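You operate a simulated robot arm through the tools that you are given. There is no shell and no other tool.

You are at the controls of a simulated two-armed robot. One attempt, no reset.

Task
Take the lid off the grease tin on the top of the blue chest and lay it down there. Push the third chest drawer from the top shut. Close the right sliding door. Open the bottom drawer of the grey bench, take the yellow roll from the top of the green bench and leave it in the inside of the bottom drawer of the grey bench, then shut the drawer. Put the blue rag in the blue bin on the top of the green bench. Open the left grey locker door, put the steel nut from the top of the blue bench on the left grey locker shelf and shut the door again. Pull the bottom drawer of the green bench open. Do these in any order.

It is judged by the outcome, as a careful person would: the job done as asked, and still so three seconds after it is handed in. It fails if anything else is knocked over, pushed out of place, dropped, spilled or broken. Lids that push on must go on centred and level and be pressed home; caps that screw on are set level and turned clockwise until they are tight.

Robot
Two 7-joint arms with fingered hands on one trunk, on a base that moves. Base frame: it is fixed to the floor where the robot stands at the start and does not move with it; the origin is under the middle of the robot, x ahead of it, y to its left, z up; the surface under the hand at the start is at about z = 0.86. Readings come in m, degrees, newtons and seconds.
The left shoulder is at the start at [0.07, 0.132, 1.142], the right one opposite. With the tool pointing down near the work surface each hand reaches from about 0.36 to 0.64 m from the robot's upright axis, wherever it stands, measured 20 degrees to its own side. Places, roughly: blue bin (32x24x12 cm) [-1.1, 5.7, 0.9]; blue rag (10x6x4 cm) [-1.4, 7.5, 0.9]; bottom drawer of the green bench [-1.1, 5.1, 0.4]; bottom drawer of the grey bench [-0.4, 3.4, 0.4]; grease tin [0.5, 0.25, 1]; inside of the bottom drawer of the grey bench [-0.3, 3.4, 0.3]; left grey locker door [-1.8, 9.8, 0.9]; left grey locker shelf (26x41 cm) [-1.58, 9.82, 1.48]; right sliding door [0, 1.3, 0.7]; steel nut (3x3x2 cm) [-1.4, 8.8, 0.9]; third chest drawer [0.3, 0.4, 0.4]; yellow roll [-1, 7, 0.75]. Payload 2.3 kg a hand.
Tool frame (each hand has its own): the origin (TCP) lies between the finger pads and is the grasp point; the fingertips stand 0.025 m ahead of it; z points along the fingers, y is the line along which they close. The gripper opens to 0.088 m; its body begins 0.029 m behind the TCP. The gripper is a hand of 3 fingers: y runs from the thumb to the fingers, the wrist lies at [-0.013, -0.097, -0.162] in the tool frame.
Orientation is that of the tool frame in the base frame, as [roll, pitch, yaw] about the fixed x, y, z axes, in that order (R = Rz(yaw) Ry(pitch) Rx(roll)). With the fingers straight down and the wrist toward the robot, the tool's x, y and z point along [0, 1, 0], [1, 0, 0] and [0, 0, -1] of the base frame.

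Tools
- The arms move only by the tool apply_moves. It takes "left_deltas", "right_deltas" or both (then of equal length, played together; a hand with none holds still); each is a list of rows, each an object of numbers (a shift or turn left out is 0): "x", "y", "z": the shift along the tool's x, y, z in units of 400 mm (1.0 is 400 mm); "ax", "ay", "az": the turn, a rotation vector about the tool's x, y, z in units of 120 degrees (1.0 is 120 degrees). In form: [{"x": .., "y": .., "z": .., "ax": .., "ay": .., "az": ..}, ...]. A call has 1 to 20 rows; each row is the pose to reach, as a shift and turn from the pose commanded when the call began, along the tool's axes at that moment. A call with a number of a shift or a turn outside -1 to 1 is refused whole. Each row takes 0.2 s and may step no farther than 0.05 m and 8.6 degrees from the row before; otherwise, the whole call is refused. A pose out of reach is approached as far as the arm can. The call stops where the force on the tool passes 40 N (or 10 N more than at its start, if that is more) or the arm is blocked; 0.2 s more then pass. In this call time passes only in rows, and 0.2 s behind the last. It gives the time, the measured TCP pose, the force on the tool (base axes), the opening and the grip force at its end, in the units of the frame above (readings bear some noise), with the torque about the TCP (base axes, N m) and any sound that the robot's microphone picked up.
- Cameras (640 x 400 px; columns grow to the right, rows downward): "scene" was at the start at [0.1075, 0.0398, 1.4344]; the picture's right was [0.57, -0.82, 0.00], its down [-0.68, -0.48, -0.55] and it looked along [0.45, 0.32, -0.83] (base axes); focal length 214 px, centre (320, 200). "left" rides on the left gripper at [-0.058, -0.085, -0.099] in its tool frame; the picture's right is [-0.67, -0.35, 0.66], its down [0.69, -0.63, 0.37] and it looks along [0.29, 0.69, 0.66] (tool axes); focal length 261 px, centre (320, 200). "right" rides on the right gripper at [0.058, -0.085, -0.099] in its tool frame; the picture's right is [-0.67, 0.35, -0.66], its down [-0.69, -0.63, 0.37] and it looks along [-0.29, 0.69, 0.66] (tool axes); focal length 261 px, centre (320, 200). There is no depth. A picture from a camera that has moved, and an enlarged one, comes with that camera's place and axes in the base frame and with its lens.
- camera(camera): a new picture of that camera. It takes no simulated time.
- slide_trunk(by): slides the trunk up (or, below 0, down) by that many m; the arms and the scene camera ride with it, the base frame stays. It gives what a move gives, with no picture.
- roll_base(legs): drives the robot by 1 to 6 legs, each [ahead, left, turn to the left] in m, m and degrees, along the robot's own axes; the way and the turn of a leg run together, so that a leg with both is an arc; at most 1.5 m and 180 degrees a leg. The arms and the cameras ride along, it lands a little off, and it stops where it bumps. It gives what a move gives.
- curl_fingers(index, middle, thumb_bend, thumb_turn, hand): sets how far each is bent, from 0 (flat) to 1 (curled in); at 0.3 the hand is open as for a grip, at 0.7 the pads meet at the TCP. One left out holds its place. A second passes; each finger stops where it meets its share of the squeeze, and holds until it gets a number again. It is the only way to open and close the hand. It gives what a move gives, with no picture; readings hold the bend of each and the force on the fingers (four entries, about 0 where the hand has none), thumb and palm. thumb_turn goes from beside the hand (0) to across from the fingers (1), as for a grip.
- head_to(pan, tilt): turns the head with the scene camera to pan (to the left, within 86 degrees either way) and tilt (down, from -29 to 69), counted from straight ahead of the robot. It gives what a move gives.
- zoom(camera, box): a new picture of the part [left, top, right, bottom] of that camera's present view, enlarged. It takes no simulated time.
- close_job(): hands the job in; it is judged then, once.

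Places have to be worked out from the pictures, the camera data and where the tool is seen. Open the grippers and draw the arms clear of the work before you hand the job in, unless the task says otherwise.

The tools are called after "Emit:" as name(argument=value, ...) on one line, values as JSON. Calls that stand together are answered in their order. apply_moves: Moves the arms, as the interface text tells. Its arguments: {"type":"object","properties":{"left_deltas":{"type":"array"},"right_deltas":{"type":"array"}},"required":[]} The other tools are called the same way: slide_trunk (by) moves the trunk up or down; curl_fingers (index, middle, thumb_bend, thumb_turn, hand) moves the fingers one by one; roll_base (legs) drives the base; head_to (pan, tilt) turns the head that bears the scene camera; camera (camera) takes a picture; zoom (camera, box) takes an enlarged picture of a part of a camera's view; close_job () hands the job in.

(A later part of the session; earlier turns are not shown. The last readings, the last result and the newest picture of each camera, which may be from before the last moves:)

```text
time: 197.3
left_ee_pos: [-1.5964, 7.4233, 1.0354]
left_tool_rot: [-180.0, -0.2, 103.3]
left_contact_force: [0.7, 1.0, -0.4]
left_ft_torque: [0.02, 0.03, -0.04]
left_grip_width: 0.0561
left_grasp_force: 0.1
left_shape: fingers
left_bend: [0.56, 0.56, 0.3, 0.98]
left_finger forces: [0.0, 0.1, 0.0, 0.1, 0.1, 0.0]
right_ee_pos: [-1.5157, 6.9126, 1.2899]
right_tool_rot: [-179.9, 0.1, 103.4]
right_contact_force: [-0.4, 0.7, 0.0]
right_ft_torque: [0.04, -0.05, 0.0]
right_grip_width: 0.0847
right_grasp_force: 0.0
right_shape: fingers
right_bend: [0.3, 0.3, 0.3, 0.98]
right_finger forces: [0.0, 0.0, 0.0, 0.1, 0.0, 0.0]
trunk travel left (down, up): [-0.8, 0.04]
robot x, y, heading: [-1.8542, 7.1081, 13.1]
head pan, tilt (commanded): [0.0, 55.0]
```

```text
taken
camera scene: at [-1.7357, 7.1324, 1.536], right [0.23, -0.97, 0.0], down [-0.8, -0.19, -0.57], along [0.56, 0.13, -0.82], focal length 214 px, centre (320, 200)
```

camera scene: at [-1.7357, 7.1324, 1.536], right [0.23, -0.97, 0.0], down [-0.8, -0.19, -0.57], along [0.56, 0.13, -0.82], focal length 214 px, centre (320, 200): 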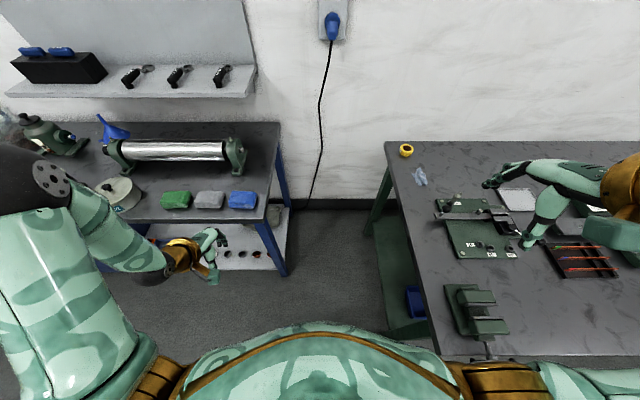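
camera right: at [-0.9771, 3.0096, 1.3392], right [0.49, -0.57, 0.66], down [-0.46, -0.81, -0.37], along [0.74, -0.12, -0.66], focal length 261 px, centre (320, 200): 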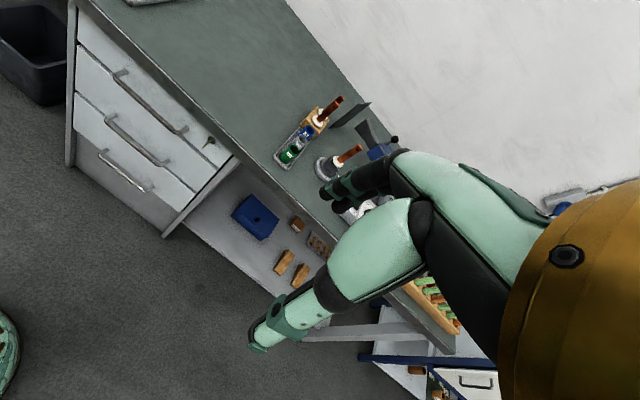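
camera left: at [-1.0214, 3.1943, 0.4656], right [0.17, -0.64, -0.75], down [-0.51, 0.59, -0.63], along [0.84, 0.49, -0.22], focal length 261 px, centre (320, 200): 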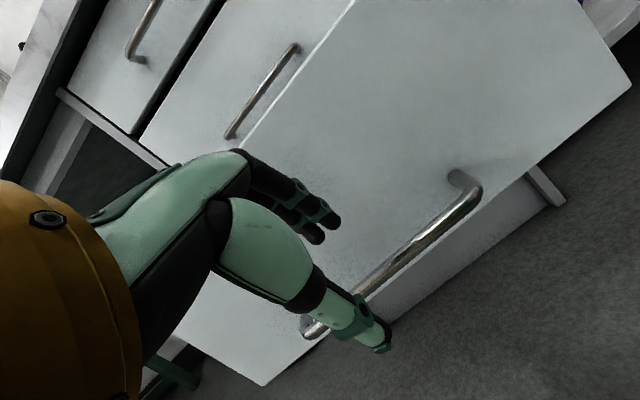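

The view from here puts the rag at (-1.378, 7.495), already within left-hand reach. I open the left hand and move above the rag.

Emit:
curl_fingers(hand="left", index=0.3, middle=0.3, thumb_bend=0.3)

Emit:
apply_moves(left_deltas=[{"x": 0.01, "y": 0.1}, {"x": 0.02, "y": 0.2}, {"x": 0.03, "y": 0.3}, {"x": 0.04, "y": 0.4}, {"x": 0.045, "y": 0.48, "z": 0.03}, {"x": 0.049, "y": 0.55, "z": 0.05}])

Emit:
camera(camera="left")

Emit:
camera(camera="scene")

```text
time: 198.3
left_ee_pos: [-1.5967, 7.4233, 1.0359]
left_tool_rot: [-179.9, -0.4, 103.3]
left_contact_force: [-0.5, 0.6, 0.0]
left_ft_torque: [-0.04, -0.01, 0.03]
left_grip_width: 0.0845
left_grasp_force: 0.0
left_shape: fingers
left_bend: [0.3, 0.3, 0.3, 0.98]
left_finger forces: [0.0, 0.0, 0.0, 0.0, 0.0, 0.1]
right_ee_pos: [-1.5161, 6.9125, 1.2895]
right_tool_rot: [180.0, 0.0, 103.3]
right_contact_force: [0.0, 0.0, 0.7]
right_ft_torque: [0.03, 0.02, 0.01]
right_grip_width: 0.0845
right_grasp_force: 0.0
right_shape: fingers
right_bend: [0.3, 0.3, 0.3, 0.98]
right_finger forces: [0.0, 0.1, 0.0, 0.0, 0.1, 0.1]
trunk travel left (down, up): [-0.8, 0.04]
robot x, y, heading: [-1.8547, 7.1048, 13.4]
head pan, tilt (commanded): [0.0, 55.0]
```

```text
time: 199.7
left_ee_pos: [-1.3845, 7.4934, 1.0137]
left_tool_rot: [-179.8, -0.2, 103.3]
left_contact_force: [-0.2, 0.2, 0.0]
left_ft_torque: [0.01, 0.03, -0.03]
left_grip_width: 0.0844
left_grasp_force: 0.0
left_shape: fingers
left_bend: [0.3, 0.3, 0.3, 0.98]
left_finger forces: [0.1, 0.0, 0.0, 0.0, 0.0, 0.0]
right_ee_pos: [-1.5151, 6.9127, 1.2905]
right_tool_rot: [-179.8, 0.0, 103.4]
right_contact_force: [-0.2, -0.1, 0.6]
right_ft_torque: [-0.01, -0.01, -0.02]
right_grip_width: 0.0843
right_grasp_force: 0.2
right_shape: fingers
right_bend: [0.3, 0.3, 0.3, 0.98]
right_finger forces: [0.0, 0.0, 0.0, 0.0, 0.0, 0.0]
trunk travel left (down, up): [-0.8, 0.04]
robot x, y, heading: [-1.8572, 7.1056, 13.6]
head pan, tilt (commanded): [0.0, 55.0]
```

```text
taken
camera left: at [-1.4535, 7.4169, 1.1132], right [-0.19, -0.73, -0.66], down [-0.77, 0.52, -0.36], along [0.61, 0.44, -0.66], focal length 261 px, centre (320, 200)
```

left: 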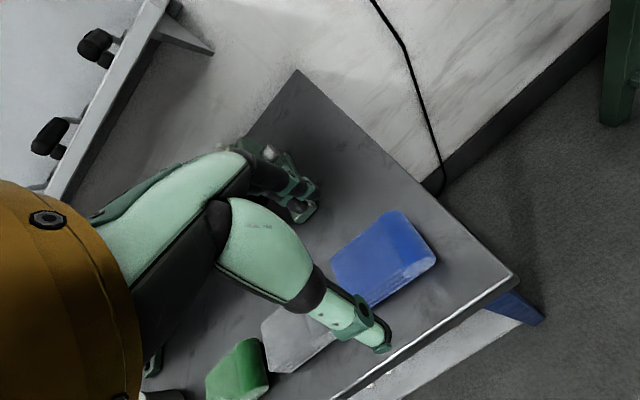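

```text
taken
camera scene: at [-1.7349, 7.1328, 1.5359], right [0.23, -0.97, 0.0], down [-0.8, -0.19, -0.57], along [0.56, 0.13, -0.82], focal length 214 px, centre (320, 200)
```

scene: 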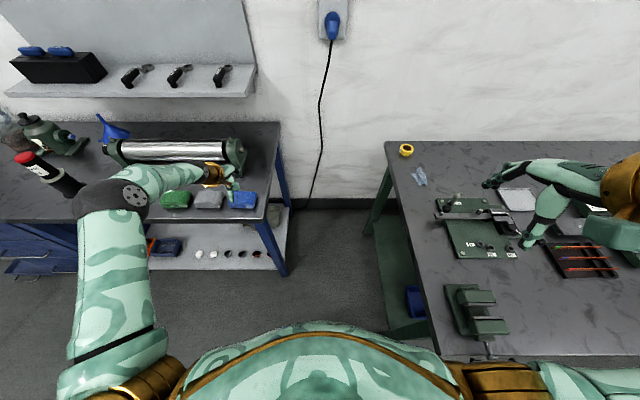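

Triangulating the bench corner gives a blue bench height of about 0.82, so the rag's top is at 0.86 and its centre near (-1.34, 7.52). I shift over it and go partway down.

Emit:
apply_moves(left_deltas=[{"x": 0.025, "y": 0.065, "z": 0.06}, {"x": 0.047, "y": 0.125, "z": 0.15}, {"x": 0.047, "y": 0.125, "z": 0.24}])

Emit:
camera(camera="left")

Emit:
zoom(camera="scene", box=[140, 150, 300, 270])

```text
time: 200.5
left_ee_pos: [-1.3606, 7.5149, 0.9623]
left_tool_rot: [-179.9, -0.3, 103.3]
left_contact_force: [-0.3, -0.7, 0.6]
left_ft_torque: [0.01, 0.0, 0.01]
left_grip_width: 0.0847
left_grasp_force: 0.2
left_shape: fingers
left_bend: [0.3, 0.3, 0.3, 0.98]
left_finger forces: [0.0, 0.0, 0.0, 0.0, 0.0, 0.0]
left hand out of reach, approached as far as the arm can: row 2, 3
right_ee_pos: [-1.5153, 6.9113, 1.2905]
right_tool_rot: [179.9, 0.0, 103.4]
right_contact_force: [0.1, -0.6, -0.4]
right_ft_torque: [0.02, 0.01, 0.0]
right_grip_width: 0.0846
right_grasp_force: 0.0
right_shape: fingers
right_bend: [0.3, 0.3, 0.3, 0.98]
right_finger forces: [0.0, 0.0, 0.0, 0.0, 0.0, 0.0]
trunk travel left (down, up): [-0.8, 0.04]
robot x, y, heading: [-1.8574, 7.1077, 13.8]
head pan, tilt (commanded): [0.0, 55.0]
```

```text
taken
camera left: at [-1.43, 7.4389, 1.0604], right [-0.19, -0.73, -0.66], down [-0.77, 0.52, -0.36], along [0.61, 0.44, -0.66], focal length 261 px, centre (320, 200)
```

left: 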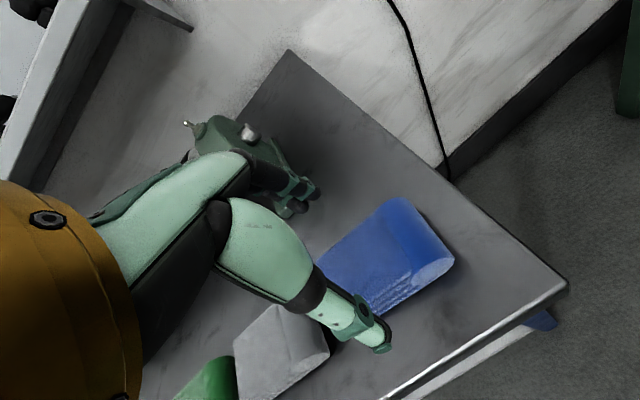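

```text
3.33 times, centred on (220, 210) of scene
camera zoom: at [-1.7376, 7.1318, 1.5362], right [0.23, -0.97, 0.0], down [-0.8, -0.19, -0.57], along [0.56, 0.13, -0.82], focal length 715 px, centre (653, 167)
```

zoom: 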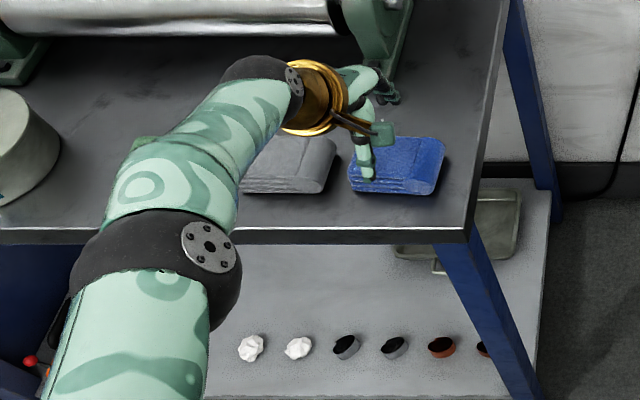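

Slightly out of reach, and a machine stand is close behind. I lift and draw back the hand, move the base 10 cm closer, then come again.

Emit:
apply_moves(left_deltas=[{"z": -0.1, "y": -0.06}, {"z": -0.18, "y": -0.14}, {"z": -0.22, "y": -0.24}])

Emit:
roll_base(legs=[[0.1, 0.05, 0]])

Emit:
camera(camera="left")

Emit:
camera(camera="scene")

```text
time: 201.3
left_ee_pos: [-1.4558, 7.4889, 1.0491]
left_tool_rot: [180.0, -0.2, 103.4]
left_contact_force: [-0.1, -0.6, -0.3]
left_ft_torque: [0.0, -0.03, 0.01]
left_grip_width: 0.0845
left_grasp_force: 0.1
left_shape: fingers
left_bend: [0.3, 0.3, 0.3, 0.98]
left_finger forces: [0.0, 0.0, 0.1, 0.0, 0.0, 0.0]
right_ee_pos: [-1.5169, 6.9113, 1.2907]
right_tool_rot: [180.0, 0.0, 103.3]
right_contact_force: [-0.4, 0.2, 0.3]
right_ft_torque: [0.0, 0.0, 0.02]
right_grip_width: 0.0847
right_grasp_force: 0.0
right_shape: fingers
right_bend: [0.3, 0.3, 0.3, 0.98]
right_finger forces: [0.0, 0.1, 0.0, 0.1, 0.0, 0.0]
trunk travel left (down, up): [-0.8, 0.04]
robot x, y, heading: [-1.8491, 7.1047, 13.2]
head pan, tilt (commanded): [0.0, 55.0]
```

```text
time: 202.5
left_ee_pos: [-1.3717, 7.5583, 1.0507]
left_tool_rot: [180.0, -0.3, 103.2]
left_contact_force: [0.1, -0.8, -0.1]
left_ft_torque: [0.07, -0.05, 0.01]
left_grip_width: 0.0845
left_grasp_force: 0.0
left_shape: fingers
left_bend: [0.3, 0.3, 0.3, 0.98]
left_finger forces: [0.0, 0.0, 0.0, 0.0, 0.1, 0.0]
right_ee_pos: [-1.4341, 6.9809, 1.2914]
right_tool_rot: [179.8, -0.1, 103.5]
right_contact_force: [-0.8, 0.0, -0.7]
right_ft_torque: [0.04, -0.02, -0.01]
right_grip_width: 0.0844
right_grasp_force: 0.0
right_shape: fingers
right_bend: [0.3, 0.3, 0.3, 0.98]
right_finger forces: [0.0, 0.0, 0.0, 0.0, 0.0, 0.0]
trunk travel left (down, up): [-0.8, 0.04]
robot x, y, heading: [-1.7667, 7.1729, 13.4]
head pan, tilt (commanded): [0.0, 55.0]
```

```text
taken
camera left: at [-1.4405, 7.4812, 1.1494], right [-0.18, -0.73, -0.66], down [-0.77, 0.52, -0.36], along [0.61, 0.44, -0.66], focal length 261 px, centre (320, 200)
```

left: 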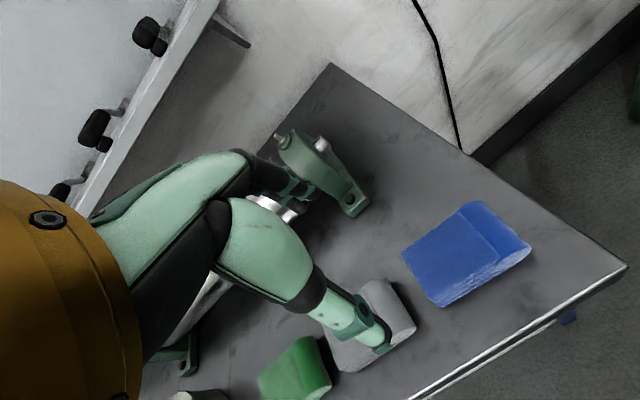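

```text
taken
camera scene: at [-1.6552, 7.1995, 1.5364], right [0.23, -0.97, 0.0], down [-0.8, -0.19, -0.58], along [0.56, 0.14, -0.82], focal length 214 px, centre (320, 200)
```

scene: 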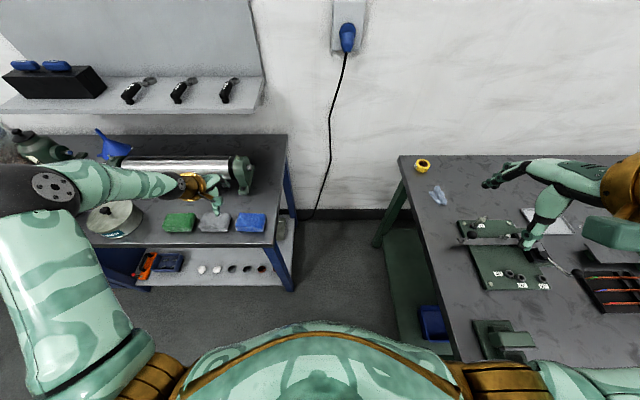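

The rag's centre now measures (-1.347, 7.52), lined up with the row. I centre over it and descend to TCP z ≈ 0.853.

Emit:
apply_moves(left_deltas=[{"x": -0.054, "y": 0.019, "z": 0.05}, {"x": -0.107, "y": 0.038, "z": 0.12}, {"x": -0.107, "y": 0.038, "z": 0.22}, {"x": -0.107, "y": 0.038, "z": 0.32}, {"x": -0.107, "y": 0.038, "z": 0.4}])

Emit:
camera(camera="left")

```text
time: 203.7
left_ee_pos: [-1.3441, 7.5227, 0.8873]
left_tool_rot: [-179.9, -0.1, 103.4]
left_contact_force: [-1.3, 0.3, 1.5]
left_ft_torque: [-0.03, 0.03, -0.08]
left_grip_width: 0.0851
left_grasp_force: 0.0
left_shape: fingers
left_bend: [0.3, 0.3, 0.3, 0.98]
left_finger forces: [0.1, 0.0, 0.0, 0.0, 0.8, 0.1]
right_ee_pos: [-1.4306, 6.9828, 1.2908]
right_tool_rot: [180.0, 0.0, 103.3]
right_contact_force: [0.7, -1.1, 0.7]
right_ft_torque: [-0.04, 0.0, -0.01]
right_grip_width: 0.0845
right_grasp_force: 0.1
right_shape: fingers
right_bend: [0.3, 0.3, 0.3, 0.98]
right_finger forces: [0.1, 0.0, 0.0, 0.1, 0.0, 0.0]
trunk travel left (down, up): [-0.8, 0.04]
robot x, y, heading: [-1.7687, 7.178, 13.5]
head pan, tilt (commanded): [0.0, 55.0]
```

```text
taken
camera left: at [-1.4133, 7.446, 0.9865], right [-0.19, -0.73, -0.66], down [-0.77, 0.52, -0.36], along [0.61, 0.44, -0.66], focal length 261 px, centre (320, 200)
```

left: 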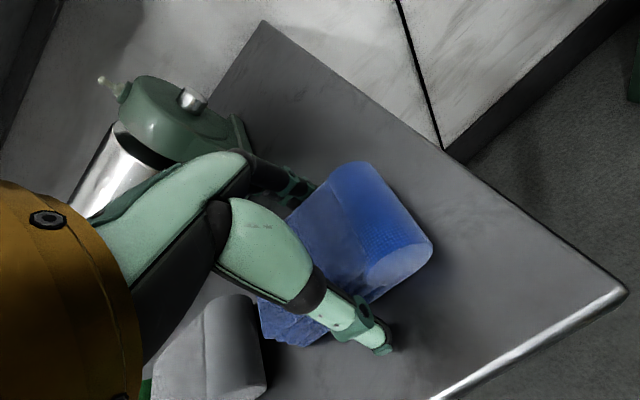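

The hand is centred over the rag within a few millimetres. I go down the last 3.4 cm carefully.

Emit:
apply_moves(left_deltas=[{"z": 0.03}, {"z": 0.06}, {"z": 0.083}])

Emit:
camera(camera="left")

```text
time: 204.3
left_ee_pos: [-1.3415, 7.5226, 0.8831]
left_tool_rot: [178.0, -0.5, 103.5]
left_contact_force: [-6.5, -3.8, 28.9]
left_ft_torque: [0.37, -0.71, 0.01]
left_grip_width: 0.0892
left_grasp_force: 14.9
left_shape: fingers
left_bend: [0.3, 0.3, 0.25, 0.98]
left_finger forces: [0.2, 24.3, 0.1, 0.0, 5.5, 0.1]
right_ee_pos: [-1.4355, 6.9777, 1.2928]
right_tool_rot: [179.7, -0.3, 103.3]
right_contact_force: [-0.3, 0.4, -1.1]
right_ft_torque: [0.02, 0.03, 0.02]
right_grip_width: 0.0845
right_grasp_force: 0.2
right_shape: fingers
right_bend: [0.3, 0.3, 0.3, 0.98]
right_finger forces: [0.0, 0.0, 0.0, 0.0, 0.0, 0.1]
trunk travel left (down, up): [-0.8, 0.04]
robot x, y, heading: [-1.7676, 7.1756, 13.5]
head pan, tilt (commanded): [0.0, 55.0]
stopped in row 2 (left hand): the force on the tool passed its limit at 49 N (the readings are from after the stop); the commanded pose is now the measured one
```

```text
taken
camera left: at [-1.4131, 7.445, 0.9779], right [-0.16, -0.72, -0.67], down [-0.76, 0.53, -0.38], along [0.63, 0.45, -0.63], focal length 261 px, centre (320, 200)
```

left: 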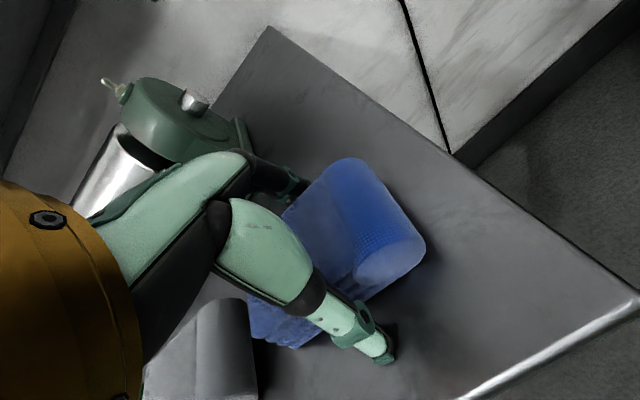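

The fingertips reached the bench at z ≈ 0.858, on both sides of the rag. I relieve by 3 mm, straighten, and close on the rag.

Emit:
apply_moves(left_deltas=[{"z": -0.008, "ax": 0.0167, "ay": -0.004}])

Emit:
curl_fingers(hand="left", index=0.6, middle=0.6, thumb_bend=0.6)

Emit:
camera(camera="left")

```text
time: 204.7
left_ee_pos: [-1.3432, 7.5216, 0.884]
left_tool_rot: [-179.7, 0.1, 103.5]
left_contact_force: [-5.3, -1.8, 23.3]
left_ft_torque: [0.4, -1.04, 0.02]
left_grip_width: 0.0854
left_grasp_force: 12.0
left_shape: fingers
left_bend: [0.3, 0.3, 0.29, 0.98]
left_finger forces: [0.4, 23.1, 0.1, 0.1, 0.1, 0.1]
right_ee_pos: [-1.4373, 6.9782, 1.2927]
right_tool_rot: [179.6, -0.2, 103.4]
right_contact_force: [0.5, -0.2, -1.4]
right_ft_torque: [-0.01, 0.04, 0.02]
right_grip_width: 0.0846
right_grasp_force: 0.0
right_shape: fingers
right_bend: [0.3, 0.3, 0.3, 0.98]
right_finger forces: [0.0, 0.0, 0.0, 0.0, 0.0, 0.0]
trunk travel left (down, up): [-0.8, 0.04]
robot x, y, heading: [-1.7736, 7.1754, 13.7]
head pan, tilt (commanded): [0.0, 55.0]
```

```text
time: 205.7
left_ee_pos: [-1.3351, 7.5247, 0.8856]
left_tool_rot: [179.5, 0.0, 103.5]
left_contact_force: [0.9, -1.8, 27.5]
left_ft_torque: [0.29, -0.77, -0.09]
left_grip_width: 0.0565
left_grasp_force: 31.0
left_shape: fingers
left_bend: [0.38, 0.37, 0.5, 1.0]
left_finger forces: [17.1, 23.3, 0.1, 0.1, 21.4, 0.0]
right_ee_pos: [-1.4332, 6.9794, 1.2899]
right_tool_rot: [179.9, -0.2, 103.4]
right_contact_force: [0.3, -0.1, 0.6]
right_ft_torque: [0.0, 0.03, 0.04]
right_grip_width: 0.0846
right_grasp_force: 0.2
right_shape: fingers
right_bend: [0.3, 0.3, 0.3, 0.98]
right_finger forces: [0.1, 0.0, 0.1, 0.0, 0.1, 0.0]
trunk travel left (down, up): [-0.8, 0.04]
robot x, y, heading: [-1.77, 7.1755, 13.5]
head pan, tilt (commanded): [0.0, 55.0]
stopped (left hand): the force on the tool passed its limit at 40 N (the readings are from after the stop); the commanded pose is now the measured one
```

```text
taken
camera left: at [-1.4041, 7.4476, 0.9848], right [-0.18, -0.73, -0.66], down [-0.77, 0.52, -0.37], along [0.62, 0.44, -0.65], focal length 261 px, centre (320, 200)
```

left: 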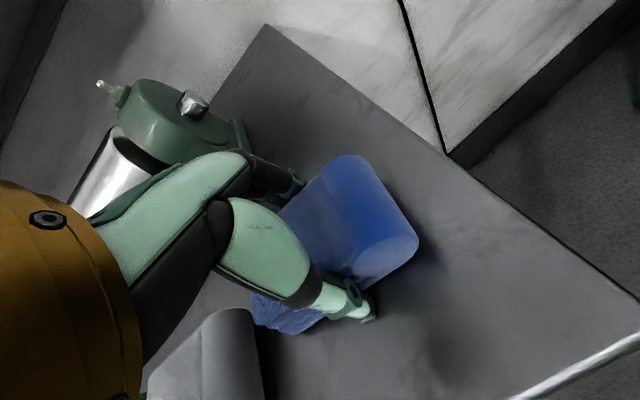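

The rag is gripped (width 5.7 cm, 31 N). I lift it straight up.

Emit:
apply_moves(left_deltas=[{"z": -0.03}, {"z": -0.1}, {"z": -0.2}, {"z": -0.3}, {"z": -0.4}, {"z": -0.45}])

Emit:
camera(camera="left")

Emit:
camera(camera="scene")

```text
time: 207.1
left_ee_pos: [-1.3355, 7.5277, 1.0623]
left_tool_rot: [-179.6, 0.2, 103.6]
left_contact_force: [0.1, 0.3, -0.4]
left_ft_torque: [0.0, 0.01, 0.01]
left_grip_width: 0.0559
left_grasp_force: 18.9
left_shape: fingers
left_bend: [0.38, 0.42, 0.5, 1.0]
left_finger forces: [16.7, 1.7, 0.0, 0.0, 18.6, 0.0]
right_ee_pos: [-1.4307, 6.982, 1.291]
right_tool_rot: [-180.0, -0.1, 103.4]
right_contact_force: [-0.8, -0.5, 1.2]
right_ft_torque: [0.01, -0.01, 0.01]
right_grip_width: 0.0844
right_grasp_force: 0.0
right_shape: fingers
right_bend: [0.3, 0.3, 0.3, 0.98]
right_finger forces: [0.0, 0.0, 0.0, 0.1, 0.0, 0.0]
trunk travel left (down, up): [-0.8, 0.04]
robot x, y, heading: [-1.7676, 7.1759, 13.5]
head pan, tilt (commanded): [0.0, 55.0]
```

```text
taken
camera left: at [-1.4033, 7.4511, 1.1619], right [-0.19, -0.74, -0.65], down [-0.77, 0.52, -0.36], along [0.61, 0.44, -0.67], focal length 261 px, centre (320, 200)
```

left: 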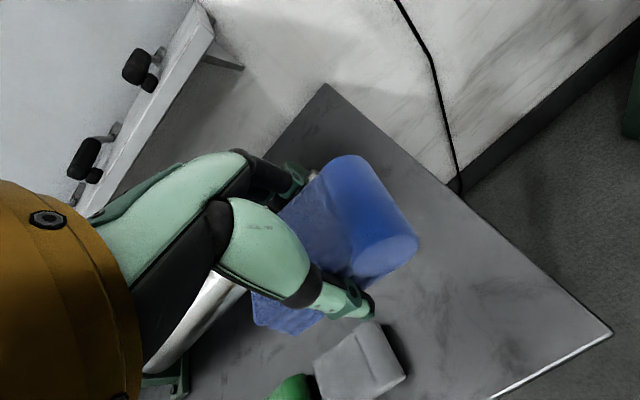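

```text
taken
camera scene: at [-1.6513, 7.2026, 1.536], right [0.23, -0.97, 0.0], down [-0.8, -0.19, -0.57], along [0.56, 0.13, -0.82], focal length 214 px, centre (320, 200)
```

scene: 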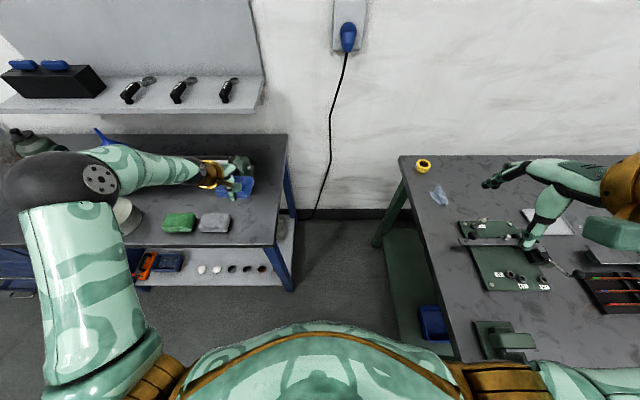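

The rag is secure. I draw the left hand in, then edge the base further into the gap mouth towards the roll at about (-0.927, 6.93).

Emit:
apply_moves(left_deltas=[{"y": -0.1}, {"y": -0.2}, {"y": -0.3}, {"y": -0.4}, {"y": -0.45}])

Emit:
roll_base(legs=[[0.17, -0.09, -6]])

Emit:
camera(camera="scene")

Emit:
camera(camera="right")

```text
time: 208.3
left_ee_pos: [-1.5026, 7.4893, 1.0627]
left_tool_rot: [-179.7, 0.3, 103.6]
left_contact_force: [0.4, -0.2, -0.4]
left_ft_torque: [-0.01, 0.0, -0.03]
left_grip_width: 0.0559
left_grasp_force: 18.7
left_shape: fingers
left_bend: [0.38, 0.42, 0.5, 1.0]
left_finger forces: [16.5, 1.6, 0.0, 0.0, 18.4, 0.1]
left hand out of reach, approached as far as the arm can: row 5
right_ee_pos: [-1.4311, 6.9831, 1.2915]
right_tool_rot: [-179.9, 0.0, 103.4]
right_contact_force: [-0.2, -0.4, 0.0]
right_ft_torque: [0.01, -0.03, -0.01]
right_grip_width: 0.0844
right_grasp_force: 0.0
right_shape: fingers
right_bend: [0.3, 0.3, 0.3, 0.98]
right_finger forces: [0.0, 0.0, 0.1, 0.0, 0.0, 0.0]
trunk travel left (down, up): [-0.8, 0.04]
robot x, y, heading: [-1.7662, 7.1795, 13.4]
head pan, tilt (commanded): [0.0, 55.0]
```

```text
time: 209.8
left_ee_pos: [-1.2941, 7.3994, 1.0625]
left_tool_rot: [-179.8, 0.3, 97.1]
left_contact_force: [0.4, -0.7, -0.1]
left_ft_torque: [-0.02, 0.0, -0.02]
left_grip_width: 0.056
left_grasp_force: 18.2
left_shape: fingers
left_bend: [0.38, 0.42, 0.5, 1.0]
left_finger forces: [16.7, 1.7, 0.0, 0.0, 18.4, 0.0]
right_ee_pos: [-1.2786, 6.8906, 1.2907]
right_tool_rot: [179.9, 0.1, 97.2]
right_contact_force: [-0.5, -0.7, -0.4]
right_ft_torque: [0.0, -0.03, -0.01]
right_grip_width: 0.0844
right_grasp_force: 0.0
right_shape: fingers
right_bend: [0.3, 0.3, 0.3, 0.98]
right_finger forces: [0.0, 0.0, 0.1, 0.0, 0.0, 0.0]
trunk travel left (down, up): [-0.8, 0.04]
robot x, y, heading: [-1.588, 7.1171, 7.2]
head pan, tilt (commanded): [0.0, 55.0]
```

```text
taken
camera scene: at [-1.4743, 7.1331, 1.5364], right [0.13, -0.99, 0.0], down [-0.81, -0.1, -0.58], along [0.57, 0.07, -0.82], focal length 214 px, centre (320, 200)
```

scene: 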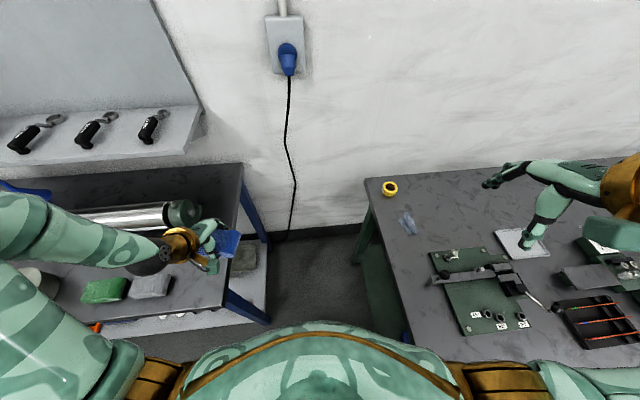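

```text
taken
camera right: at [-1.3708, 6.9372, 1.3902], right [0.43, -0.62, 0.66], down [-0.54, -0.76, -0.37], along [0.73, -0.2, -0.66], focal length 261 px, centre (320, 200)
```

right: 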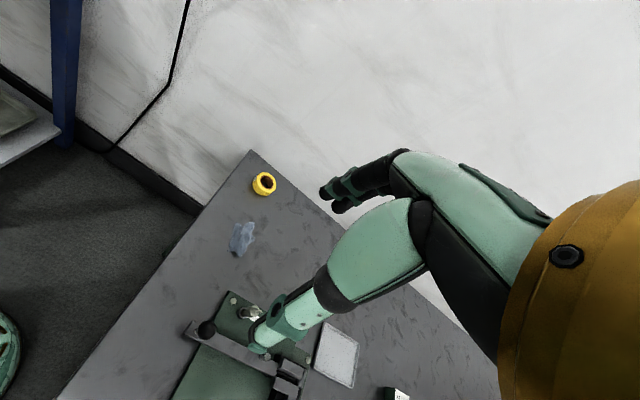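

No bump so far, with about 0.26 m to the green end panel. I edge in another 11 cm so the roll comes within tool-down reach.

Emit:
roll_base(legs=[[0.1, 0.015, 0]])

Emit:
camera(camera="scene")

```text
time: 211.0
left_ee_pos: [-1.2009, 7.424, 1.0649]
left_tool_rot: [-179.9, 0.2, 97.3]
left_contact_force: [-0.3, 0.2, -0.4]
left_ft_torque: [-0.03, -0.02, -0.04]
left_grip_width: 0.0561
left_grasp_force: 18.3
left_shape: fingers
left_bend: [0.38, 0.42, 0.5, 1.0]
left_finger forces: [16.6, 1.7, 0.1, 0.0, 18.4, 0.1]
right_ee_pos: [-1.1844, 6.9139, 1.2922]
right_tool_rot: [179.7, -0.1, 97.1]
right_contact_force: [-0.5, 0.3, -0.4]
right_ft_torque: [0.0, -0.01, -0.02]
right_grip_width: 0.0845
right_grasp_force: 0.1
right_shape: fingers
right_bend: [0.3, 0.3, 0.3, 0.98]
right_finger forces: [0.0, 0.0, 0.0, 0.1, 0.0, 0.0]
trunk travel left (down, up): [-0.8, 0.04]
robot x, y, heading: [-1.4947, 7.1497, 7.3]
head pan, tilt (commanded): [0.0, 55.0]
```

```text
taken
camera scene: at [-1.3808, 7.1562, 1.5366], right [0.12, -0.99, 0.0], down [-0.81, -0.1, -0.58], along [0.57, 0.07, -0.82], focal length 214 px, centre (320, 200)
```

scene: 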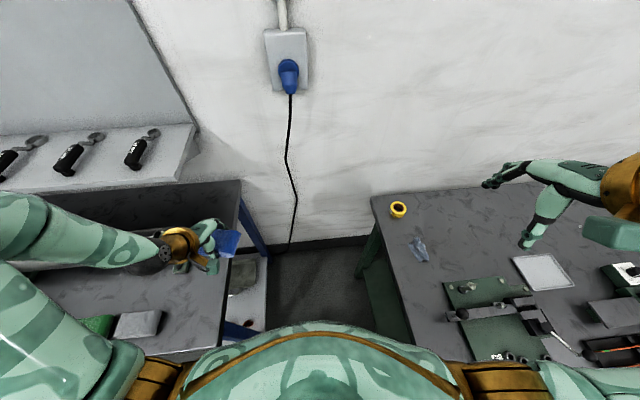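

Still no bump. The roll projects to (-0.932, 6.928), 0.60 m from the axis. I bring the right hand above it, turned a little toward the shoulder line.

Emit:
apply_moves(right_deltas=[{"x": -0.005, "y": 0.07, "z": 0.08, "az": 0.0175}, {"x": -0.01, "y": 0.14, "z": 0.16, "az": 0.035}, {"x": -0.015, "y": 0.21, "z": 0.24, "az": 0.0525}, {"x": -0.02, "y": 0.28, "z": 0.32, "az": 0.07}, {"x": -0.025, "y": 0.35, "z": 0.4, "az": 0.0875}, {"x": -0.03, "y": 0.42, "z": 0.48, "az": 0.105}, {"x": -0.035, "y": 0.49, "z": 0.56, "az": 0.1225}, {"x": -0.04, "y": 0.56, "z": 0.63, "az": 0.14}, {"x": -0.044, "y": 0.62, "z": 0.68, "az": 0.158}])

Emit:
camera(camera="right")

Emit:
camera(camera="scene")

```text
time: 213.0
left_ee_pos: [-1.194, 7.4267, 1.0612]
left_tool_rot: [-179.5, 0.3, 97.2]
left_contact_force: [0.6, -0.9, -1.3]
left_ft_torque: [-0.04, 0.03, 0.01]
left_grip_width: 0.0561
left_grasp_force: 18.7
left_shape: fingers
left_bend: [0.38, 0.42, 0.5, 1.0]
left_finger forces: [16.6, 1.7, 0.0, 0.0, 18.4, 0.1]
right_ee_pos: [-0.9317, 6.9275, 1.0187]
right_tool_rot: [-179.9, 0.0, 78.2]
right_contact_force: [-0.1, -0.9, -0.3]
right_ft_torque: [0.0, 0.01, 0.0]
right_grip_width: 0.0845
right_grasp_force: 0.0
right_shape: fingers
right_bend: [0.3, 0.3, 0.3, 0.98]
right_finger forces: [0.0, 0.0, 0.0, 0.0, 0.0, 0.0]
trunk travel left (down, up): [-0.8, 0.04]
robot x, y, heading: [-1.4942, 7.1418, 7.1]
head pan, tilt (commanded): [0.0, 55.0]
```

```text
taken
camera right: at [-1.0034, 7.0022, 1.1172], right [0.2, -0.73, 0.66], down [-0.76, -0.54, -0.37], along [0.62, -0.42, -0.66], focal length 261 px, centre (320, 200)
```

right: 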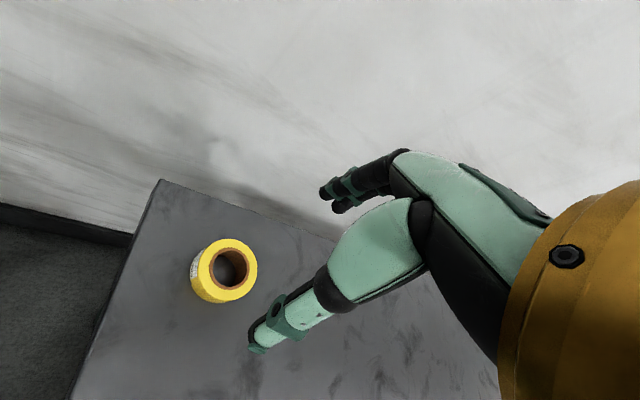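

```text
taken
camera scene: at [-1.3725, 7.1587, 1.5359], right [0.12, -0.99, 0.0], down [-0.81, -0.1, -0.57], along [0.57, 0.07, -0.82], focal length 214 px, centre (320, 200)
```

scene: 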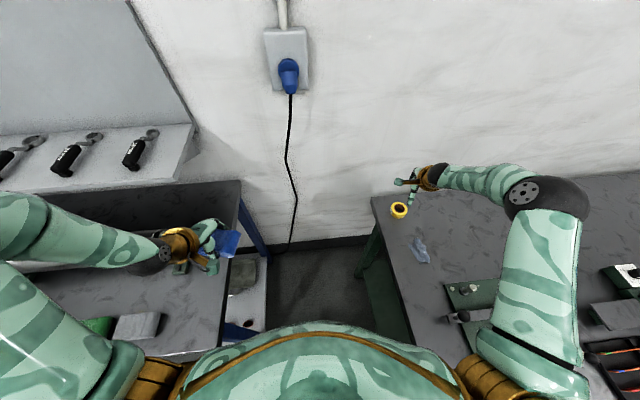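

The roll's top centre is at about (-0.917, 6.924), 5.8 cm across. I centre and lower to z 0.95 to refine.

Emit:
apply_moves(right_deltas=[{"y": 0.02, "z": 0.06}, {"y": 0.038, "z": 0.12}, {"y": 0.038, "z": 0.165}])

Emit:
camera(camera="right")

```text
time: 213.8
left_ee_pos: [-1.1959, 7.4252, 1.0625]
left_tool_rot: [-179.6, 0.2, 97.3]
left_contact_force: [-0.9, 0.1, -0.6]
left_ft_torque: [-0.01, 0.02, -0.01]
left_grip_width: 0.0561
left_grasp_force: 17.8
left_shape: fingers
left_bend: [0.38, 0.42, 0.5, 1.0]
left_finger forces: [16.6, 1.7, 0.0, 0.1, 18.5, 0.0]
right_ee_pos: [-0.9165, 6.9257, 0.951]
right_tool_rot: [-180.0, 0.0, 78.2]
right_contact_force: [0.0, 0.5, 0.3]
right_ft_torque: [-0.01, 0.02, 0.04]
right_grip_width: 0.0845
right_grasp_force: 0.1
right_shape: fingers
right_bend: [0.3, 0.3, 0.3, 0.98]
right_finger forces: [0.0, 0.0, 0.0, 0.1, 0.0, 0.0]
trunk travel left (down, up): [-0.8, 0.04]
robot x, y, heading: [-1.4943, 7.1421, 7.3]
head pan, tilt (commanded): [0.0, 55.0]
```

```text
taken
camera right: at [-0.988, 6.9995, 1.0504], right [0.2, -0.73, 0.66], down [-0.76, -0.54, -0.37], along [0.62, -0.42, -0.66], focal length 261 px, centre (320, 200)
```

right: 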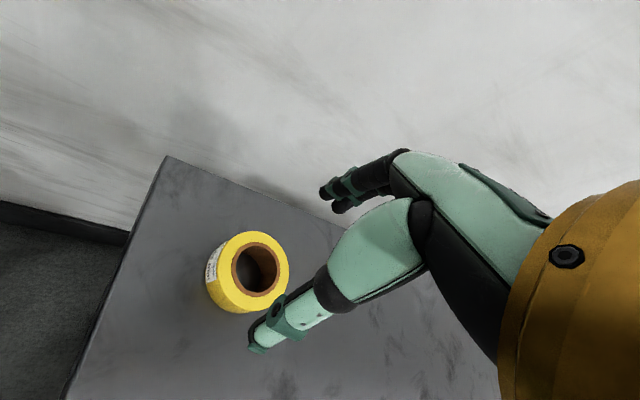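

Comparing both heights puts the roll's top at z ≈ 0.855 and centre near (-0.908, 6.914), so this bench is a bit lower. I adjust and descend further.

Emit:
apply_moves(right_deltas=[{"x": -0.012, "y": 0.014, "z": 0.04}, {"x": -0.024, "y": 0.027, "z": 0.09}, {"x": -0.024, "y": 0.027, "z": 0.13}])

Emit:
camera(camera="right")

```text
time: 214.6
left_ee_pos: [-1.1955, 7.4263, 1.0622]
left_tool_rot: [-179.6, 0.2, 97.1]
left_contact_force: [-0.4, -0.1, -1.0]
left_ft_torque: [-0.01, -0.02, 0.03]
left_grip_width: 0.0554
left_grasp_force: 18.4
left_shape: fingers
left_bend: [0.38, 0.42, 0.5, 1.0]
left_finger forces: [16.6, 1.7, 0.1, 0.0, 18.4, 0.0]
right_ee_pos: [-0.9082, 6.9127, 0.8994]
right_tool_rot: [-180.0, 0.0, 78.2]
right_contact_force: [0.0, 0.0, 0.5]
right_ft_torque: [-0.03, 0.02, -0.01]
right_grip_width: 0.0847
right_grasp_force: 0.1
right_shape: fingers
right_bend: [0.3, 0.3, 0.3, 0.98]
right_finger forces: [0.0, 0.0, 0.0, 0.0, 0.1, 0.0]
trunk travel left (down, up): [-0.8, 0.04]
robot x, y, heading: [-1.4945, 7.1467, 7.1]
head pan, tilt (commanded): [0.0, 55.0]
```

```text
taken
camera right: at [-0.9799, 6.9875, 0.9991], right [0.2, -0.73, 0.66], down [-0.76, -0.54, -0.37], along [0.62, -0.42, -0.66], focal length 261 px, centre (320, 200)
```

right: 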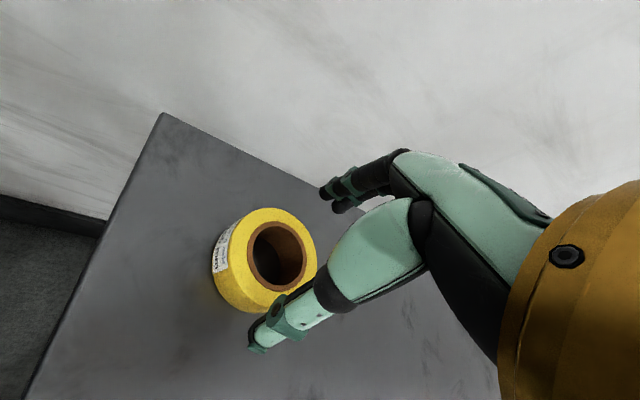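

The roll is centred under the hand. I descend slowly with force watch to z ≈ 0.852.

Emit:
apply_moves(right_deltas=[{"z": 0.04}, {"z": 0.07}, {"z": 0.095}, {"z": 0.118}])

Emit:
camera(camera="right")

```text
time: 215.6
left_ee_pos: [-1.1991, 7.4267, 1.0645]
left_tool_rot: [-179.9, 0.3, 97.1]
left_contact_force: [0.0, -0.4, -0.6]
left_ft_torque: [-0.01, 0.02, 0.04]
left_grip_width: 0.0557
left_grasp_force: 18.8
left_shape: fingers
left_bend: [0.38, 0.42, 0.5, 1.0]
left_finger forces: [16.6, 1.8, 0.0, 0.0, 18.3, 0.1]
right_ee_pos: [-0.9213, 6.9143, 0.873]
right_tool_rot: [179.5, -0.1, 78.1]
right_contact_force: [0.6, -2.3, 21.8]
right_ft_torque: [-0.3, -0.55, -0.12]
right_grip_width: 0.0831
right_grasp_force: 10.7
right_shape: fingers
right_bend: [0.3, 0.3, 0.32, 0.98]
right_finger forces: [0.5, 14.2, 0.1, 0.0, 6.3, 0.0]
right hand out of reach, approached as far as the arm can: row 1, 2, 3, 4
trunk travel left (down, up): [-0.8, 0.04]
robot x, y, heading: [-1.4952, 7.1451, 7.2]
head pan, tilt (commanded): [0.0, 55.0]
```

```text
taken
camera right: at [-0.9936, 6.9891, 0.9705], right [0.2, -0.73, 0.66], down [-0.75, -0.54, -0.37], along [0.63, -0.42, -0.65], focal length 261 px, centre (320, 200)
```

right: 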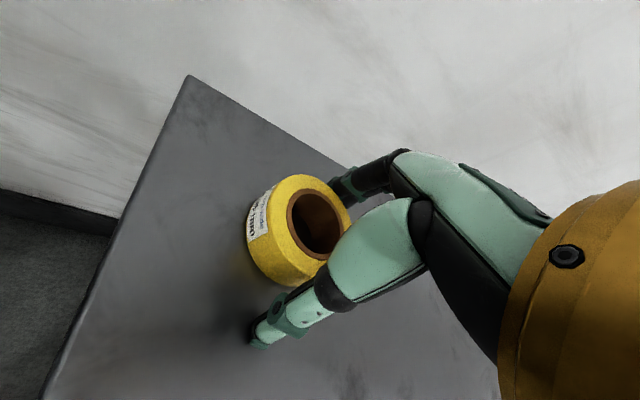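

The fingertips touched the bench at z ≈ 0.848, around the roll. By all views the roll centre is (-0.921, 6.927), so I lift slightly and shift 1.2 cm sideways.

Emit:
apply_moves(right_deltas=[{"z": -0.03}, {"x": 0.016, "y": -0.004, "z": -0.03}, {"x": 0.031, "y": -0.006, "z": -0.03}])

Emit:
camera(camera="right")

```text
time: 216.4
left_ee_pos: [-1.1953, 7.4254, 1.0629]
left_tool_rot: [-179.6, 0.2, 97.2]
left_contact_force: [0.2, -1.3, -0.2]
left_ft_torque: [0.0, 0.03, -0.01]
left_grip_width: 0.0558
left_grasp_force: 18.4
left_shape: fingers
left_bend: [0.38, 0.42, 0.5, 1.0]
left_finger forces: [16.6, 1.7, 0.1, 0.0, 18.4, 0.0]
right_ee_pos: [-0.9157, 6.9269, 0.8779]
right_tool_rot: [-180.0, -0.1, 78.2]
right_contact_force: [-0.7, 0.2, -0.3]
right_ft_torque: [-0.01, -0.01, -0.01]
right_grip_width: 0.0846
right_grasp_force: 0.0
right_shape: fingers
right_bend: [0.3, 0.3, 0.3, 0.98]
right_finger forces: [0.1, 0.0, 0.1, 0.0, 0.0, 0.1]
right hand out of reach, approached as far as the arm can: row 1, 2, 3
trunk travel left (down, up): [-0.8, 0.04]
robot x, y, heading: [-1.4928, 7.1464, 7.4]
head pan, tilt (commanded): [0.0, 55.0]
```

```text
taken
camera right: at [-0.9866, 7.0016, 0.9758], right [0.21, -0.73, 0.66], down [-0.76, -0.54, -0.36], along [0.62, -0.42, -0.66], focal length 261 px, centre (320, 200)
```

right: 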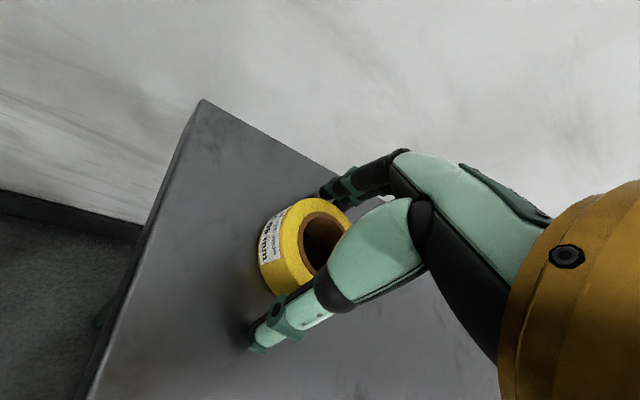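

The roll is now centred between the fingers, 5 mm off the bench. I close the right hand on it.

Emit:
curl_fingers(hand="right", index=0.55, middle=0.55, thumb_bend=0.55)

Emit:
camera(camera="right")

```text
time: 217.4
left_ee_pos: [-1.1971, 7.428, 1.0617]
left_tool_rot: [-179.6, 0.3, 97.2]
left_contact_force: [-0.5, 0.0, 0.2]
left_ft_torque: [0.0, -0.04, -0.03]
left_grip_width: 0.0558
left_grasp_force: 18.3
left_shape: fingers
left_bend: [0.38, 0.42, 0.5, 1.0]
left_finger forces: [16.5, 1.6, 0.1, 0.0, 18.5, 0.0]
right_ee_pos: [-0.9148, 6.928, 0.8796]
right_tool_rot: [179.8, -0.1, 78.1]
right_contact_force: [5.1, -1.1, 10.9]
right_ft_torque: [-0.18, -0.49, 0.06]
right_grip_width: 0.0502
right_grasp_force: 15.3
right_shape: fingers
right_bend: [0.47, 0.47, 0.47, 1.0]
right_finger forces: [7.0, 14.4, 0.0, 0.0, 9.4, 0.0]
trunk travel left (down, up): [-0.8, 0.04]
robot x, y, heading: [-1.497, 7.1434, 7.1]
head pan, tilt (commanded): [0.0, 55.0]
```

```text
taken
camera right: at [-0.9875, 7.0018, 0.9777], right [0.2, -0.73, 0.66], down [-0.76, -0.54, -0.37], along [0.62, -0.42, -0.66], focal length 261 px, centre (320, 200)
```

right: 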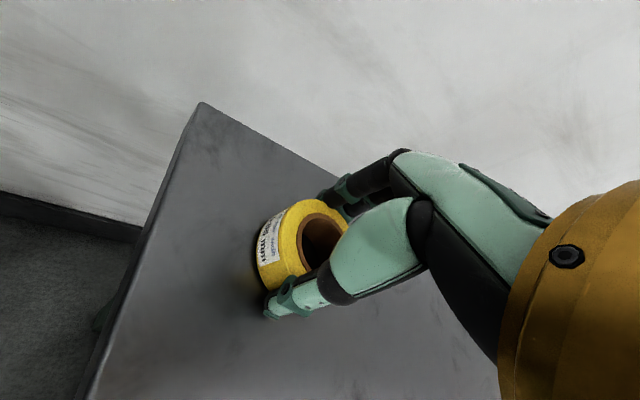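

Gripped at 15 N. I firm up a bit and lift the roll.

Emit:
curl_fingers(hand="right", index=0.62, middle=0.62, thumb_bend=0.62)

Emit:
apply_moves(right_deltas=[{"z": -0.03}, {"z": -0.1}, {"z": -0.2}, {"z": -0.3}, {"z": -0.4}])

Emit:
camera(camera="right")

```text
time: 218.4
left_ee_pos: [-1.1979, 7.4269, 1.0632]
left_tool_rot: [-179.7, 0.4, 97.1]
left_contact_force: [0.2, 0.4, -0.5]
left_ft_torque: [0.01, -0.03, 0.05]
left_grip_width: 0.0558
left_grasp_force: 19.2
left_shape: fingers
left_bend: [0.38, 0.42, 0.5, 1.0]
left_finger forces: [16.5, 1.7, 0.1, 0.0, 18.4, 0.0]
right_ee_pos: [-0.9156, 6.9277, 0.8787]
right_tool_rot: [179.8, 0.0, 78.2]
right_contact_force: [4.0, 0.5, 15.6]
right_ft_torque: [-0.25, -0.57, 0.02]
right_grip_width: 0.0488
right_grasp_force: 23.5
right_shape: fingers
right_bend: [0.48, 0.49, 0.48, 1.0]
right_finger forces: [11.3, 20.0, 0.1, 0.0, 16.1, 0.0]
trunk travel left (down, up): [-0.8, 0.04]
robot x, y, heading: [-1.4953, 7.1443, 7.5]
head pan, tilt (commanded): [0.0, 55.0]
```

```text
time: 219.6
left_ee_pos: [-1.1956, 7.4259, 1.0629]
left_tool_rot: [-179.6, 0.4, 97.2]
left_contact_force: [0.7, 0.4, -1.0]
left_ft_torque: [0.0, 0.01, 0.0]
left_grip_width: 0.0559
left_grasp_force: 18.5
left_shape: fingers
left_bend: [0.38, 0.42, 0.5, 1.0]
left_finger forces: [16.6, 1.8, 0.1, 0.0, 18.4, 0.0]
right_ee_pos: [-0.8681, 6.9224, 1.0317]
right_tool_rot: [-179.9, 0.0, 78.2]
right_contact_force: [0.3, 0.4, -0.3]
right_ft_torque: [0.01, 0.0, 0.02]
right_grip_width: 0.0489
right_grasp_force: 17.4
right_shape: fingers
right_bend: [0.49, 0.51, 0.48, 1.0]
right_finger forces: [10.0, 7.4, 0.0, 0.1, 17.6, 0.1]
right hand out of reach, approached as far as the arm can: row 1, 2, 3, 4, 5
trunk travel left (down, up): [-0.8, 0.04]
robot x, y, heading: [-1.4927, 7.1452, 7.1]
head pan, tilt (commanded): [0.0, 55.0]
```

```text
taken
camera right: at [-0.9402, 6.9967, 1.1305], right [0.2, -0.73, 0.66], down [-0.76, -0.54, -0.37], along [0.62, -0.42, -0.66], focal length 261 px, centre (320, 200)
```

right: 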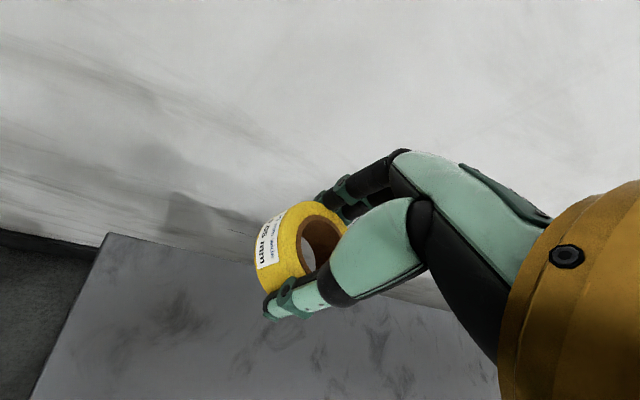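

The roll is held securely. I draw the right hand back to a compact carry pose.

Emit:
apply_moves(right_deltas=[{"x": -0.034, "y": -0.098, "z": -0.05, "az": -0.02}, {"x": -0.067, "y": -0.196, "z": -0.1, "az": -0.045}, {"x": -0.1, "y": -0.294, "z": -0.15, "az": -0.07}, {"x": -0.135, "y": -0.392, "z": -0.175, "az": -0.09}, {"x": -0.169, "y": -0.49, "z": -0.175, "az": -0.11}, {"x": -0.2, "y": -0.588, "z": -0.175, "az": -0.135}, {"x": -0.236, "y": -0.686, "z": -0.175, "az": -0.158}])

Emit:
camera(camera="scene")

```text
time: 221.2
left_ee_pos: [-1.1967, 7.4228, 1.0639]
left_tool_rot: [-179.7, 0.1, 97.2]
left_contact_force: [-1.3, -0.4, -0.7]
left_ft_torque: [0.0, -0.01, 0.0]
left_grip_width: 0.056
left_grasp_force: 18.7
left_shape: fingers
left_bend: [0.38, 0.42, 0.5, 1.0]
left_finger forces: [16.6, 1.7, 0.1, 0.0, 18.4, 0.0]
right_ee_pos: [-0.9552, 6.7347, 1.1419]
right_tool_rot: [-179.9, -0.3, 97.2]
right_contact_force: [0.3, -0.2, -0.7]
right_ft_torque: [0.04, -0.04, 0.0]
right_grip_width: 0.0488
right_grasp_force: 16.9
right_shape: fingers
right_bend: [0.49, 0.52, 0.48, 1.0]
right_finger forces: [9.8, 7.2, 0.0, 0.0, 17.1, 0.1]
right hand out of reach, approached as far as the arm can: row 1, 2, 3, 4, 5, 6, 7
trunk travel left (down, up): [-0.8, 0.04]
robot x, y, heading: [-1.494, 7.1439, 7.2]
head pan, tilt (commanded): [0.0, 55.0]
```

```text
taken
camera scene: at [-1.3756, 7.1545, 1.5362], right [0.12, -0.99, 0.0], down [-0.81, -0.1, -0.57], along [0.57, 0.07, -0.82], focal length 214 px, centre (320, 200)
```

scene: 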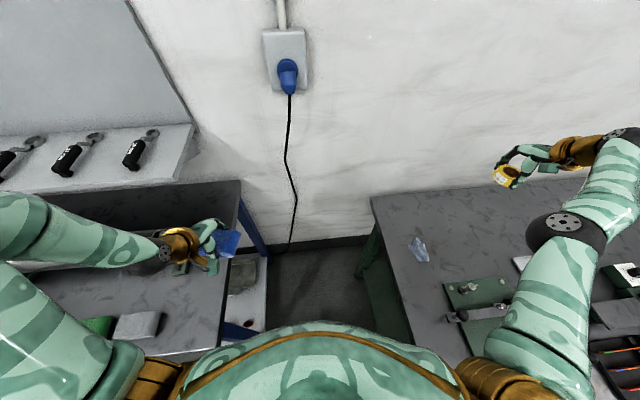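

The right hand drifted sideways as its path was out of reach. I bring it back inwards with simple steps.

Emit:
apply_moves(right_deltas=[{"x": 0.06, "y": -0.06}, {"x": 0.12, "y": -0.12}, {"x": 0.18, "y": -0.18}, {"x": 0.24, "y": -0.24}, {"x": 0.3, "y": -0.3}, {"x": 0.36, "y": -0.36}])

Emit:
camera(camera="scene")

```text
time: 222.6
left_ee_pos: [-1.196, 7.4254, 1.0627]
left_tool_rot: [-179.6, 0.3, 97.2]
left_contact_force: [-0.1, 0.0, -1.1]
left_ft_torque: [0.0, 0.02, -0.02]
left_grip_width: 0.0559
left_grasp_force: 18.4
left_shape: fingers
left_bend: [0.38, 0.42, 0.5, 1.0]
left_finger forces: [16.6, 1.8, 0.0, 0.0, 18.2, 0.0]
right_ee_pos: [-0.9501, 6.7525, 1.1703]
right_tool_rot: [-179.8, -0.1, 97.0]
right_contact_force: [-0.3, -0.8, -0.3]
right_ft_torque: [0.01, 0.03, -0.02]
right_grip_width: 0.0487
right_grasp_force: 16.6
right_shape: fingers
right_bend: [0.49, 0.52, 0.48, 1.0]
right_finger forces: [9.8, 7.4, 0.0, 0.0, 16.9, 0.0]
right hand out of reach, approached as far as the arm can: row 1, 2, 3, 4, 5, 6
trunk travel left (down, up): [-0.8, 0.04]
robot x, y, heading: [-1.4933, 7.1419, 7.3]
head pan, tilt (commanded): [0.0, 55.0]
```

```text
taken
camera scene: at [-1.3739, 7.1579, 1.536], right [0.12, -0.99, 0.0], down [-0.81, -0.1, -0.57], along [0.57, 0.07, -0.82], focal length 214 px, centre (320, 200)
```

scene: 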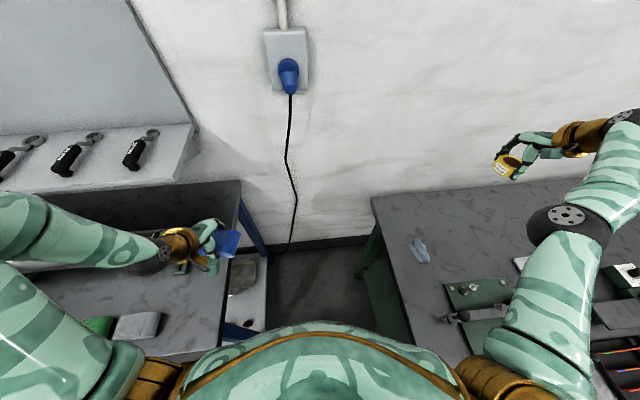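

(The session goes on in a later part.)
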